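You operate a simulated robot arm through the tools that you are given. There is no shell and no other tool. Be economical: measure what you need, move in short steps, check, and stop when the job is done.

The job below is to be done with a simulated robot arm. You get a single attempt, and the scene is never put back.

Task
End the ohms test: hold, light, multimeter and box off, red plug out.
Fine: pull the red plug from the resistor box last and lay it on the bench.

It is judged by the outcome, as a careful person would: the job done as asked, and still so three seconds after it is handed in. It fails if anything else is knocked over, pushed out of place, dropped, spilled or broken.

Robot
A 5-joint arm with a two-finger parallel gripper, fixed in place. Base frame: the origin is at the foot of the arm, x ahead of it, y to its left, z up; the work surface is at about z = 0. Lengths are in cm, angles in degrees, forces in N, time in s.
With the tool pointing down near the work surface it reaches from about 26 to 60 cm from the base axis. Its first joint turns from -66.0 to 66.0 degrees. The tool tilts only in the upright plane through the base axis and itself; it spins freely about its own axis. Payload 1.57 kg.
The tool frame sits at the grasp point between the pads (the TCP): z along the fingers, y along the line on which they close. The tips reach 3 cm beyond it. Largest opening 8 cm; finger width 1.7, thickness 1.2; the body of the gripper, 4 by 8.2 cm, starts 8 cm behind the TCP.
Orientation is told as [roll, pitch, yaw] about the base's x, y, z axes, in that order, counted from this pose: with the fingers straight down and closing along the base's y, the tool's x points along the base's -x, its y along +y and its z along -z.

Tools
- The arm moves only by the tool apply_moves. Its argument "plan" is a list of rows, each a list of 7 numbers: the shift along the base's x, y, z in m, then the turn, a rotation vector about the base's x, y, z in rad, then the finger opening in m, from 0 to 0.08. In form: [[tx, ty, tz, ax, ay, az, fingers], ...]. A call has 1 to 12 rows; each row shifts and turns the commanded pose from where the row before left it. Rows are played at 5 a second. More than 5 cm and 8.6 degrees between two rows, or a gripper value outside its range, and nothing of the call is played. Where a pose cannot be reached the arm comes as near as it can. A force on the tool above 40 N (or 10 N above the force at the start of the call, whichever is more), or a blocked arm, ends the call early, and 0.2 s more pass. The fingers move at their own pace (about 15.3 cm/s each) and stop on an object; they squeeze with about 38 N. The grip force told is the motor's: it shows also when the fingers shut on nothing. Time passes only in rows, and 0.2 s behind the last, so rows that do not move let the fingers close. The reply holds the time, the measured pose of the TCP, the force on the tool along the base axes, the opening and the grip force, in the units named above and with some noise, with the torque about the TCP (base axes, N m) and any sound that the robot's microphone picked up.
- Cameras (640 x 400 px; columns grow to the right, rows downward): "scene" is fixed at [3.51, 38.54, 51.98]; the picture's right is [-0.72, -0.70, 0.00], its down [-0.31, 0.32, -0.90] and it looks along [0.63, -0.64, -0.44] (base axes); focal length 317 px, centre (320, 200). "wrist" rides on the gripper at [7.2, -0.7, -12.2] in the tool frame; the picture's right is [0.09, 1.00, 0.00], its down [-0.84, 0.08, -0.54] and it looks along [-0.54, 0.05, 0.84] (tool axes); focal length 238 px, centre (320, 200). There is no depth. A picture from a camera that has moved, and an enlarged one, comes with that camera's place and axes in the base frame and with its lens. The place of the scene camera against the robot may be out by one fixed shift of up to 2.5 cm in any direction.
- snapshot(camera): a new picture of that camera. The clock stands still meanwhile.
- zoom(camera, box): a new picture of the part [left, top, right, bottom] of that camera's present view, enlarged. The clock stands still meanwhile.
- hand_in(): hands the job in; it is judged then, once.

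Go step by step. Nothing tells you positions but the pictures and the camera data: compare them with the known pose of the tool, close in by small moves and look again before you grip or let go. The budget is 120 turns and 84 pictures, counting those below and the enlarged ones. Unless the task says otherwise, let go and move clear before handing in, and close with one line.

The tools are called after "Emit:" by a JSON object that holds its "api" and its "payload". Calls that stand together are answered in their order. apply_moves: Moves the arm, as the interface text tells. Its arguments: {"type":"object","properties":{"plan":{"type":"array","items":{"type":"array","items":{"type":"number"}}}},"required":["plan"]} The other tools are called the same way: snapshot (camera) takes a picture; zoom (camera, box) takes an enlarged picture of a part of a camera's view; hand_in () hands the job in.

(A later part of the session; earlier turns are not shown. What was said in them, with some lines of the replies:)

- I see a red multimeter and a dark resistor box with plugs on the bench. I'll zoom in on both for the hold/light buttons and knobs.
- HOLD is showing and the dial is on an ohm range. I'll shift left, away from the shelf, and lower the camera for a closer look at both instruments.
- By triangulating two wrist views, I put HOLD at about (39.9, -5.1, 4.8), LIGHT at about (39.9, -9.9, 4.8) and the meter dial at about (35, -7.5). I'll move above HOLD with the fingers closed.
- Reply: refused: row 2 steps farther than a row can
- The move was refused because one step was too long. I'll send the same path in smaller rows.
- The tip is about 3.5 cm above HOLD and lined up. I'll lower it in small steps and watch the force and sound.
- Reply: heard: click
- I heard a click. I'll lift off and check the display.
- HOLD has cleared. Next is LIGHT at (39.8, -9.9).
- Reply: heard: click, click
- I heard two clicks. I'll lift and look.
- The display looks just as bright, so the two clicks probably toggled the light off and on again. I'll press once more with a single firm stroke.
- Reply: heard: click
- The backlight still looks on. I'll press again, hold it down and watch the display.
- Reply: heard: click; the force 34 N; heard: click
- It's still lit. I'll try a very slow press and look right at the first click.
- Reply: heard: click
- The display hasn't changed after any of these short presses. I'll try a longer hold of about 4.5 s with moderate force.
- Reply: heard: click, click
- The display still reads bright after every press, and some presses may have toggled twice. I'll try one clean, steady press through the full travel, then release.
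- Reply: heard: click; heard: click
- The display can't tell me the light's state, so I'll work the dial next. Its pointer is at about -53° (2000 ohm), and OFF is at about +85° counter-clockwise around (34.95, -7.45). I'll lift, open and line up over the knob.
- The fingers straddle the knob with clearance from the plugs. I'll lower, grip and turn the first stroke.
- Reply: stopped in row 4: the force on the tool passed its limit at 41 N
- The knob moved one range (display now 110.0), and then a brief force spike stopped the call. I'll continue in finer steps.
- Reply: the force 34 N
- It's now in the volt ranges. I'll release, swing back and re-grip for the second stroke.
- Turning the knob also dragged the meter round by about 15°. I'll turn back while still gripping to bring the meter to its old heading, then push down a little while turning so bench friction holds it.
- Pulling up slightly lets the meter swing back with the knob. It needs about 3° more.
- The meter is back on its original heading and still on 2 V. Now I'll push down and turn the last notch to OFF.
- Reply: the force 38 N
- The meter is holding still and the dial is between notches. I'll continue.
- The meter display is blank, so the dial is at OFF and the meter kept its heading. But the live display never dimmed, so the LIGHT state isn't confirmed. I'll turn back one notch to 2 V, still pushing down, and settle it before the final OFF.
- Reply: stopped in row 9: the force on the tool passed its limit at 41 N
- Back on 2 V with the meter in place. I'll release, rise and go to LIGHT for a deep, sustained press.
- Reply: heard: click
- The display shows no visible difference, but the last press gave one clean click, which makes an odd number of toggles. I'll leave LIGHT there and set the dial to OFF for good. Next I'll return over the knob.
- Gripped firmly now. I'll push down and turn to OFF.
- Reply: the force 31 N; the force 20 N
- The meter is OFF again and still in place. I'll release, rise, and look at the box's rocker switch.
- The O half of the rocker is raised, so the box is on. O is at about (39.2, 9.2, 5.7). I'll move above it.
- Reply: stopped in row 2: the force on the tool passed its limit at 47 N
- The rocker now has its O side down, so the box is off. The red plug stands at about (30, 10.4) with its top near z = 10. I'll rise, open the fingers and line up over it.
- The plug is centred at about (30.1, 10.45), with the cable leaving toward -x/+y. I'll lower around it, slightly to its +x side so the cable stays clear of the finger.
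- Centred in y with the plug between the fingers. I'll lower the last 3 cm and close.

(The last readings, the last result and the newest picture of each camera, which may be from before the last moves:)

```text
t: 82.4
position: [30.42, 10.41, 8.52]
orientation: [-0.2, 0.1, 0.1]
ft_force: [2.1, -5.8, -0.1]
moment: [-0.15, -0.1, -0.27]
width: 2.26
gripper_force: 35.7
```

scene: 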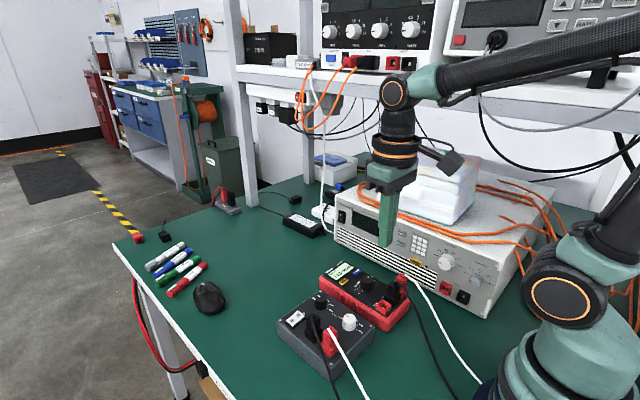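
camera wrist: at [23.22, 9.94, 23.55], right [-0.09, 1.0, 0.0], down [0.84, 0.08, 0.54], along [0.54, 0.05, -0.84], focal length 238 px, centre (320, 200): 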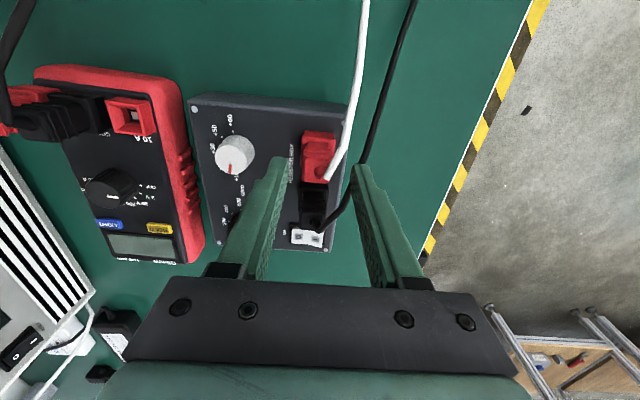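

The plug is gripped at 2.3 cm wide. I'll pull straight up gently.

Emit:
{"api": "apply_moves", "payload": {"plan": [[0, -0.0005, 0.001, 0, 0, 0, 0.012], [0, 0, 0.001, 0, 0, 0, 0.012], [0, 0, 0.001, 0, 0, 0, 0.012], [0, 0, 0.001, 0, 0, 0, 0.012]]}}

```text
t: 83.4
position: [30.33, 10.42, 8.89]
orientation: [-0.1, 0.2, 0.0]
ft_force: [-0.1, -0.7, -11.7]
moment: [0.25, 0.47, -0.09]
width: 2.24
gripper_force: 35.3
```

Emit:
{"api": "apply_moves", "payload": {"plan": [[0, 0, 0.001, 0, 0, 0, 0.012], [0, 0, 0.001, 0, 0, 0, 0.012], [0, 0, 0.001, 0, 0, 0, 0.012], [0, 0, 0.001, 0, 0, 0, 0.012]]}}

Emit:
{"api": "zoom", "payload": {"camera": "scene", "box": [270, 260, 410, 370]}}

```text
t: 84.4
position: [30.33, 10.44, 9.18]
orientation: [-0.1, 0.2, 0.0]
ft_force: [0.0, 0.2, -12.1]
moment: [0.42, 0.53, -0.02]
width: 2.3
gripper_force: 35.6
```

```text
3.64 times, centred on (340, 315) of scene
camera zoom: at [3.51, 38.54, 51.98], right [-0.72, -0.7, 0.0], down [-0.31, 0.32, -0.9], along [0.62, -0.64, -0.44], focal length 1152 px, centre (247, -218)
```

zoom: 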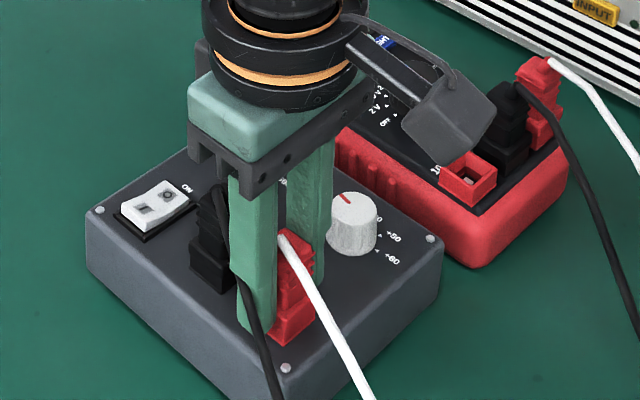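

The box is tilting slightly. The red square at the bottom is the socket, like the meter's empty 10 A one, and my tips have caught it. I'll set the box back down, release, and re-grip higher on the plug body only.

Emit:
{"api": "apply_moves", "payload": {"plan": [[0, 0, -0.002, 0, 0, 0, 0.012], [0, 0, -0.002, 0, 0, 0, 0.012], [0, 0, -0.002, 0, 0, 0, 0.012], [0, 0, -0.0015, 0, 0, 0, 0.012]]}}

Emit:
{"api": "apply_moves", "payload": {"plan": [[0, 0, 0, 0, 0, 0, 0.024], [0, 0, 0, 0, 0, 0, 0.034], [0, 0, 0.01, 0, 0, 0, 0.034], [0, 0, 0.008, 0, 0, 0, 0.034]]}}

Emit:
{"api": "zoom", "payload": {"camera": "scene", "box": [270, 260, 410, 370]}}

```text
t: 85.4
position: [30.35, 10.45, 8.62]
orientation: [0.0, 0.2, 0.1]
ft_force: [-2.4, 4.4, -1.8]
moment: [-0.1, -0.41, 0.26]
width: 2.24
gripper_force: 35.6
```

```text
t: 86.4
position: [30.27, 10.38, 10.36]
orientation: [-0.2, 0.2, -0.1]
ft_force: [0.1, 0.1, -1.0]
moment: [0.0, 0.02, 0.01]
width: 3.41
gripper_force: 0.1
```

```text
3.64 times, centred on (340, 315) of scene
camera zoom: at [3.51, 38.54, 51.98], right [-0.72, -0.7, 0.0], down [-0.31, 0.32, -0.9], along [0.63, -0.64, -0.44], focal length 1152 px, centre (247, -218)
```

zoom: 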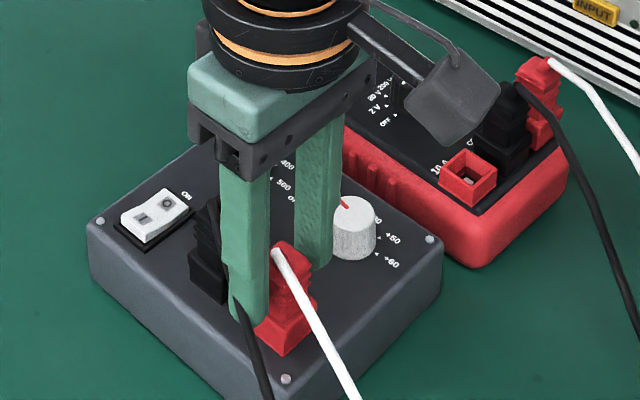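

The box is back in its place. I'll grip at this height, on the plug only.

Emit:
{"api": "apply_moves", "payload": {"plan": [[-0.001, 0, -0.003, 0, 0, 0, 0.034], [0, 0, 0, 0, 0, 0, 0.026], [0, 0, 0, 0, 0, 0, 0.015], [0, 0, 0, 0, 0, 0, 0.008], [0, 0, 0, 0, 0, 0, 0.008]]}}

Emit:
{"api": "apply_moves", "payload": {"plan": [[0, 0, 0.001, 0, 0, 0, 0.008], [0, 0, 0.001, 0, 0, 0, 0.008], [0, 0, 0.001, 0, 0, 0, 0.008], [0, 0, 0.001, 0, 0, 0, 0.008]]}}

```text
t: 87.6
position: [30.12, 10.48, 10.08]
orientation: [0.0, 0.2, -0.1]
ft_force: [-1.6, 4.7, 0.4]
moment: [0.19, 0.08, 0.09]
width: 1.78
gripper_force: 32.5
```

```text
t: 88.6
position: [30.19, 10.28, 10.4]
orientation: [-0.1, 0.2, -0.1]
ft_force: [-0.3, 0.1, -1.0]
moment: [0.0, -0.01, 0.01]
width: 1.77
gripper_force: 32.5
```

Emit:
{"api": "apply_moves", "payload": {"plan": [[0, 0, 0.003, 0, 0, 0, 0.008], [0, 0, 0.004, 0, 0, 0, 0.008], [0, 0, 0.005, 0, 0, 0, 0.008]]}}

Emit:
{"api": "zoom", "payload": {"camera": "scene", "box": [270, 260, 410, 370]}}

```text
t: 89.4
position: [30.2, 10.41, 11.59]
orientation: [-0.1, 0.3, 0.0]
ft_force: [0.2, 0.4, -0.3]
moment: [0.0, 0.0, -0.02]
width: 1.76
gripper_force: 32.2
```

```text
3.64 times, centred on (340, 315) of scene
camera zoom: at [3.51, 38.54, 51.98], right [-0.72, -0.7, 0.0], down [-0.31, 0.32, -0.9], along [0.63, -0.64, -0.44], focal length 1152 px, centre (247, -218)
```

zoom: 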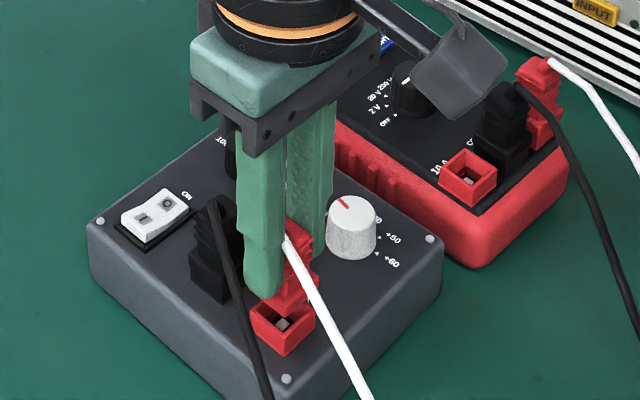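

The plug is coming out cleanly and the box is unmoved. I'll lift clear and carry it to the open bench on the +y side.

Emit:
{"api": "apply_moves", "payload": {"plan": [[0, 0, 0.02, 0, 0, 0, 0.008], [0, 0, 0.03, 0, 0, 0, 0.008], [0, 0, 0.01, 0, 0, 0, 0.008], [0.005, 0.03, 0, 0, 0, 0, 0.008], [0.01, 0.035, 0, 0, 0, 0, 0.008], [0.01, 0.035, 0, 0, 0, 0, 0.008], [0, 0, 0, 0, 0, 0, 0.008]]}}

Emit:
{"api": "snapshot", "payload": {"camera": "scene"}}

```text
t: 91.0
position: [32.55, 20.63, 17.45]
orientation: [-0.1, 0.2, -0.1]
ft_force: [-0.4, -0.4, -0.1]
moment: [-0.05, 0.03, -0.01]
width: 1.76
gripper_force: 32.4
```

```text
7 pictures are left
```

scene: 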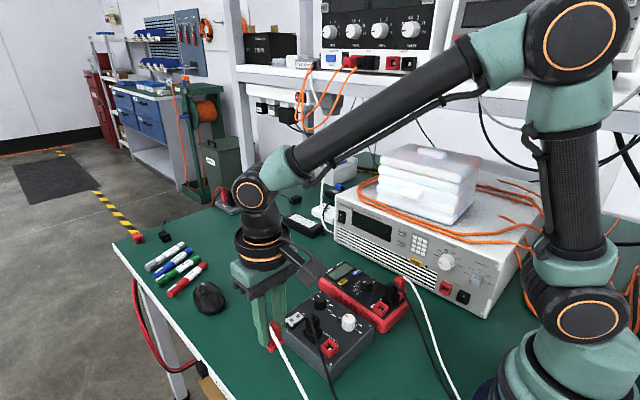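

The plug is over clear bench. I'll tilt the tool about 30° so the plug leans, then lower it.

Emit:
{"api": "apply_moves", "payload": {"plan": [[0, 0, -0.02, 0.0697, -0.1097, 0, 0.008], [0, 0, -0.02, 0.0697, -0.1097, 0, 0.008], [0, 0, -0.02, 0.0697, -0.1097, 0, 0.008], [0, 0, -0.02, 0.0697, -0.1097, 0, 0.008], [0, 0, -0.02, 0, 0, 0, 0.008], [0, 0, 0, 0, 0, 0, 0.008]]}}

Emit:
{"api": "zoom", "payload": {"camera": "scene", "box": [190, 260, 390, 400]}}

```text
t: 92.4
position: [32.76, 20.39, 7.39]
orientation: [16.9, -24.9, -3.8]
ft_force: [-0.5, 0.1, 0.8]
moment: [0.01, 0.03, -0.01]
width: 1.76
gripper_force: 32.4
```

```text
2.86 times, centred on (290, 330) of scene
camera zoom: at [3.51, 38.54, 51.98], right [-0.72, -0.7, 0.0], down [-0.31, 0.32, -0.9], along [0.63, -0.64, -0.44], focal length 905 px, centre (406, -171)
```

zoom: 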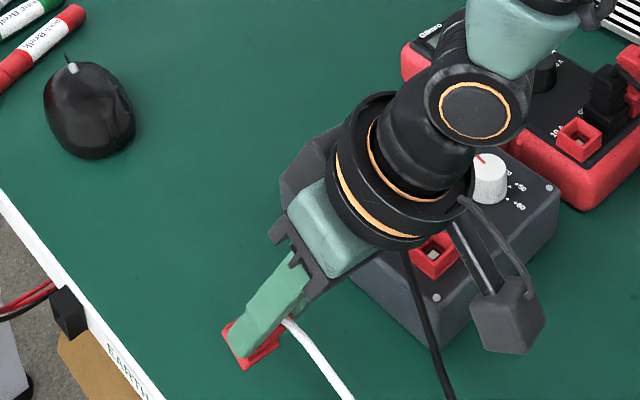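

Emit:
{"api": "apply_moves", "payload": {"plan": [[0, 0, -0.006, 0, 0, 0, 0.008], [0, 0, -0.005, 0, 0, 0, 0.008], [0, 0, -0.003, 0, 0, 0, 0.008], [0, 0, -0.003, 0, 0, 0, 0.008]]}}

Emit:
{"api": "apply_moves", "payload": {"plan": [[0, 0, -0.003, 0, 0, 0, 0.008], [0, 0, -0.003, 0, 0, 0, 0.008]]}}

```text
t: 93.4
position: [32.66, 20.41, 5.85]
orientation: [16.9, -24.7, -3.9]
ft_force: [1.0, -0.1, -0.6]
moment: [-0.03, 0.06, -0.01]
width: 1.76
gripper_force: 32.3
```

```text
t: 94.0
position: [32.72, 20.39, 5.3]
orientation: [16.7, -24.8, -3.8]
ft_force: [0.0, 0.4, 0.0]
moment: [-0.03, -0.03, 0.01]
width: 1.77
gripper_force: 32.4
```

Emit:
{"api": "apply_moves", "payload": {"plan": [[0, 0, -0.003, 0, 0, 0, 0.008], [0, 0, -0.003, 0, 0, 0, 0.008]]}}

Emit:
{"api": "apply_moves", "payload": {"plan": [[0, 0, -0.003, 0, 0, 0, 0.008], [0, 0, -0.002, 0, 0, 0, 0.008]]}}

Emit:
{"api": "zoom", "payload": {"camera": "scene", "box": [230, 330, 330, 400]}}

```text
t: 94.6
position: [32.64, 20.38, 4.77]
orientation: [16.7, -24.7, -3.8]
ft_force: [-0.9, -0.9, 1.2]
moment: [0.0, 0.01, 0.01]
width: 1.76
gripper_force: 33.1
```

```text
t: 95.0
position: [32.83, 20.44, 4.58]
orientation: [16.9, -25.0, -3.8]
ft_force: [-3.6, -2.2, 7.7]
moment: [0.05, -0.01, 0.0]
width: 1.76
gripper_force: 32.3
stopped in row 1: the force on the tool passed its limit at 48 N (the readings are from after the stop); the commanded pose is now the measured one
```

```text
5.71 times, centred on (280, 365) of scene
camera zoom: at [3.51, 38.54, 51.98], right [-0.72, -0.7, 0.0], down [-0.31, 0.32, -0.9], along [0.63, -0.64, -0.44], focal length 1810 px, centre (549, -743)
```

zoom: 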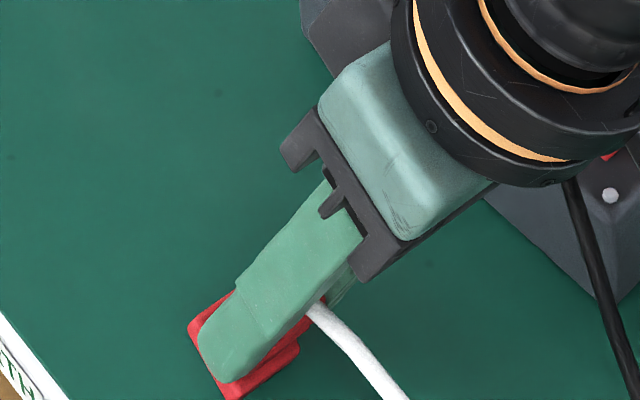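

The plug's lower edge is resting on the bench. I'll release and back away along the tool axis.

Emit:
{"api": "apply_moves", "payload": {"plan": [[0, 0, 0.0005, 0, 0, 0, 0.02], [0, 0, 0, 0, 0, 0, 0.026], [0, 0, 0, 0, 0, 0, 0.034], [0, 0, 0, 0, 0, 0, 0.034], [-0.006, -0.004, 0.013, 0, 0, 0, 0.034], [-0.008, -0.005, 0.018, 0, 0, 0, 0.034], [-0.008, -0.005, 0.03, 0, 0, 0, 0.034], [0, 0, 0.04, 0, 0, 0, 0.034]]}}

Emit:
{"api": "zoom", "payload": {"camera": "scene", "box": [190, 240, 430, 400]}}

```text
t: 96.8
position: [30.75, 19.07, 14.71]
orientation: [16.7, -24.8, -3.8]
ft_force: [0.5, 1.0, -0.2]
moment: [0.0, 0.0, 0.03]
width: 3.38
gripper_force: 0.1
```

```text
2.50 times, centred on (310, 320) of scene
camera zoom: at [3.51, 38.54, 51.98], right [-0.72, -0.7, 0.0], down [-0.31, 0.32, -0.9], along [0.63, -0.64, -0.44], focal length 792 px, centre (345, -100)
```

zoom: 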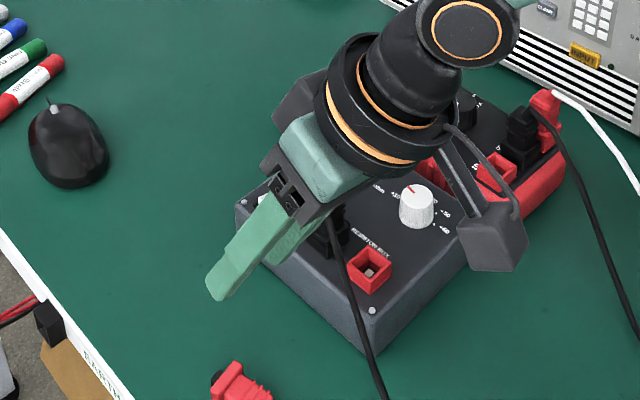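

The plug is on the bench. I'll raise and straighten the tool, then check everything from the wrist camera.

Emit:
{"api": "apply_moves", "payload": {"plan": [[0, 0, 0.04, -0.0697, 0.1097, 0, 0.034], [0, 0, 0.03, -0.0697, 0.1097, 0, 0.034], [0, 0, 0.02, -0.0697, 0.1097, 0, 0.034], [0, -0.03, 0, -0.0697, 0.1097, 0, 0.034], [-0.01, -0.04, 0, 0, 0, 0, 0.034], [-0.01, -0.02, 0, 0, 0, 0, 0.07], [0, 0, 0, 0, 0, 0, 0.07]]}}

Emit:
{"api": "snapshot", "payload": {"camera": "wrist"}}

```text
t: 98.4
position: [28.6, 10.06, 23.64]
orientation: [0.1, 0.0, 0.0]
ft_force: [0.1, 0.4, 0.4]
moment: [0.01, -0.01, 0.0]
width: 7.0
gripper_force: 0.1
```

```text
3 pictures are left
camera wrist: at [21.22, 9.37, 35.88], right [-0.09, 1.0, 0.0], down [0.84, 0.08, 0.54], along [0.54, 0.05, -0.84], focal length 238 px, centre (320, 200)
```

wrist: 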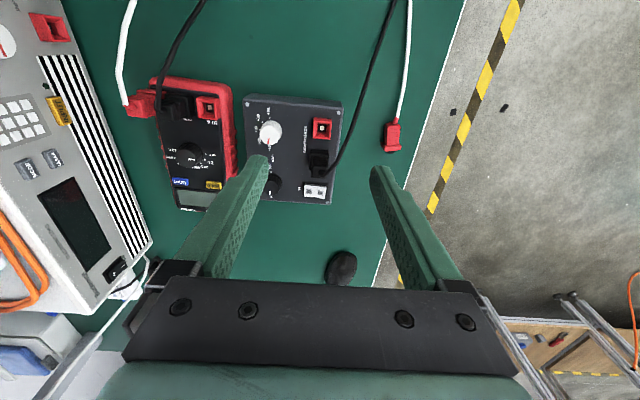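

Emit:
{"api": "zoom", "payload": {"camera": "wrist", "box": [140, 60, 440, 240]}}

```text
2.13 times, centred on (290, 150) of wrist
camera zoom: at [21.22, 9.37, 35.88], right [-0.09, 1.0, 0.0], down [0.84, 0.08, 0.54], along [0.54, 0.05, -0.84], focal length 508 px, centre (384, 307)
```

zoom: 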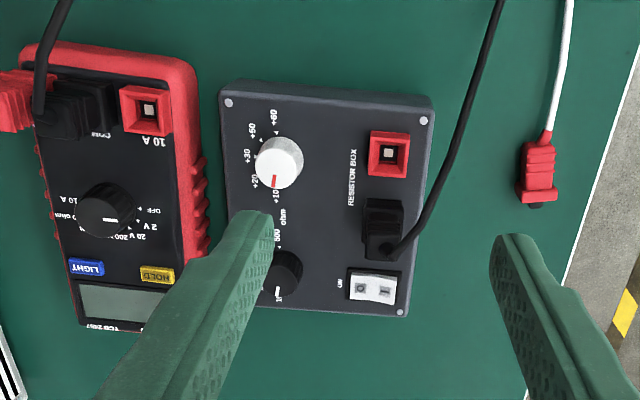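

Everything I can see is as asked: the meter's display is blank and HOLD had cleared, the rocker is on O, and the red plug lies flat on the bench with the arm clear. I'll hand it in.

Emit:
{"api": "hand_in", "payload": {}}

```text
The job is handed in.
```

The job is handed in: HOLD off, multimeter dial at OFF, box switch off, and the red plug pulled last and laid on the bench. I pressed LIGHT several times but never saw the display dim while the meter was on, so I can't confirm the light was off before the meter went dark. The meter turned about 15° during the dial work and the box tilted briefly on the first pull; both were set back about where they had been.
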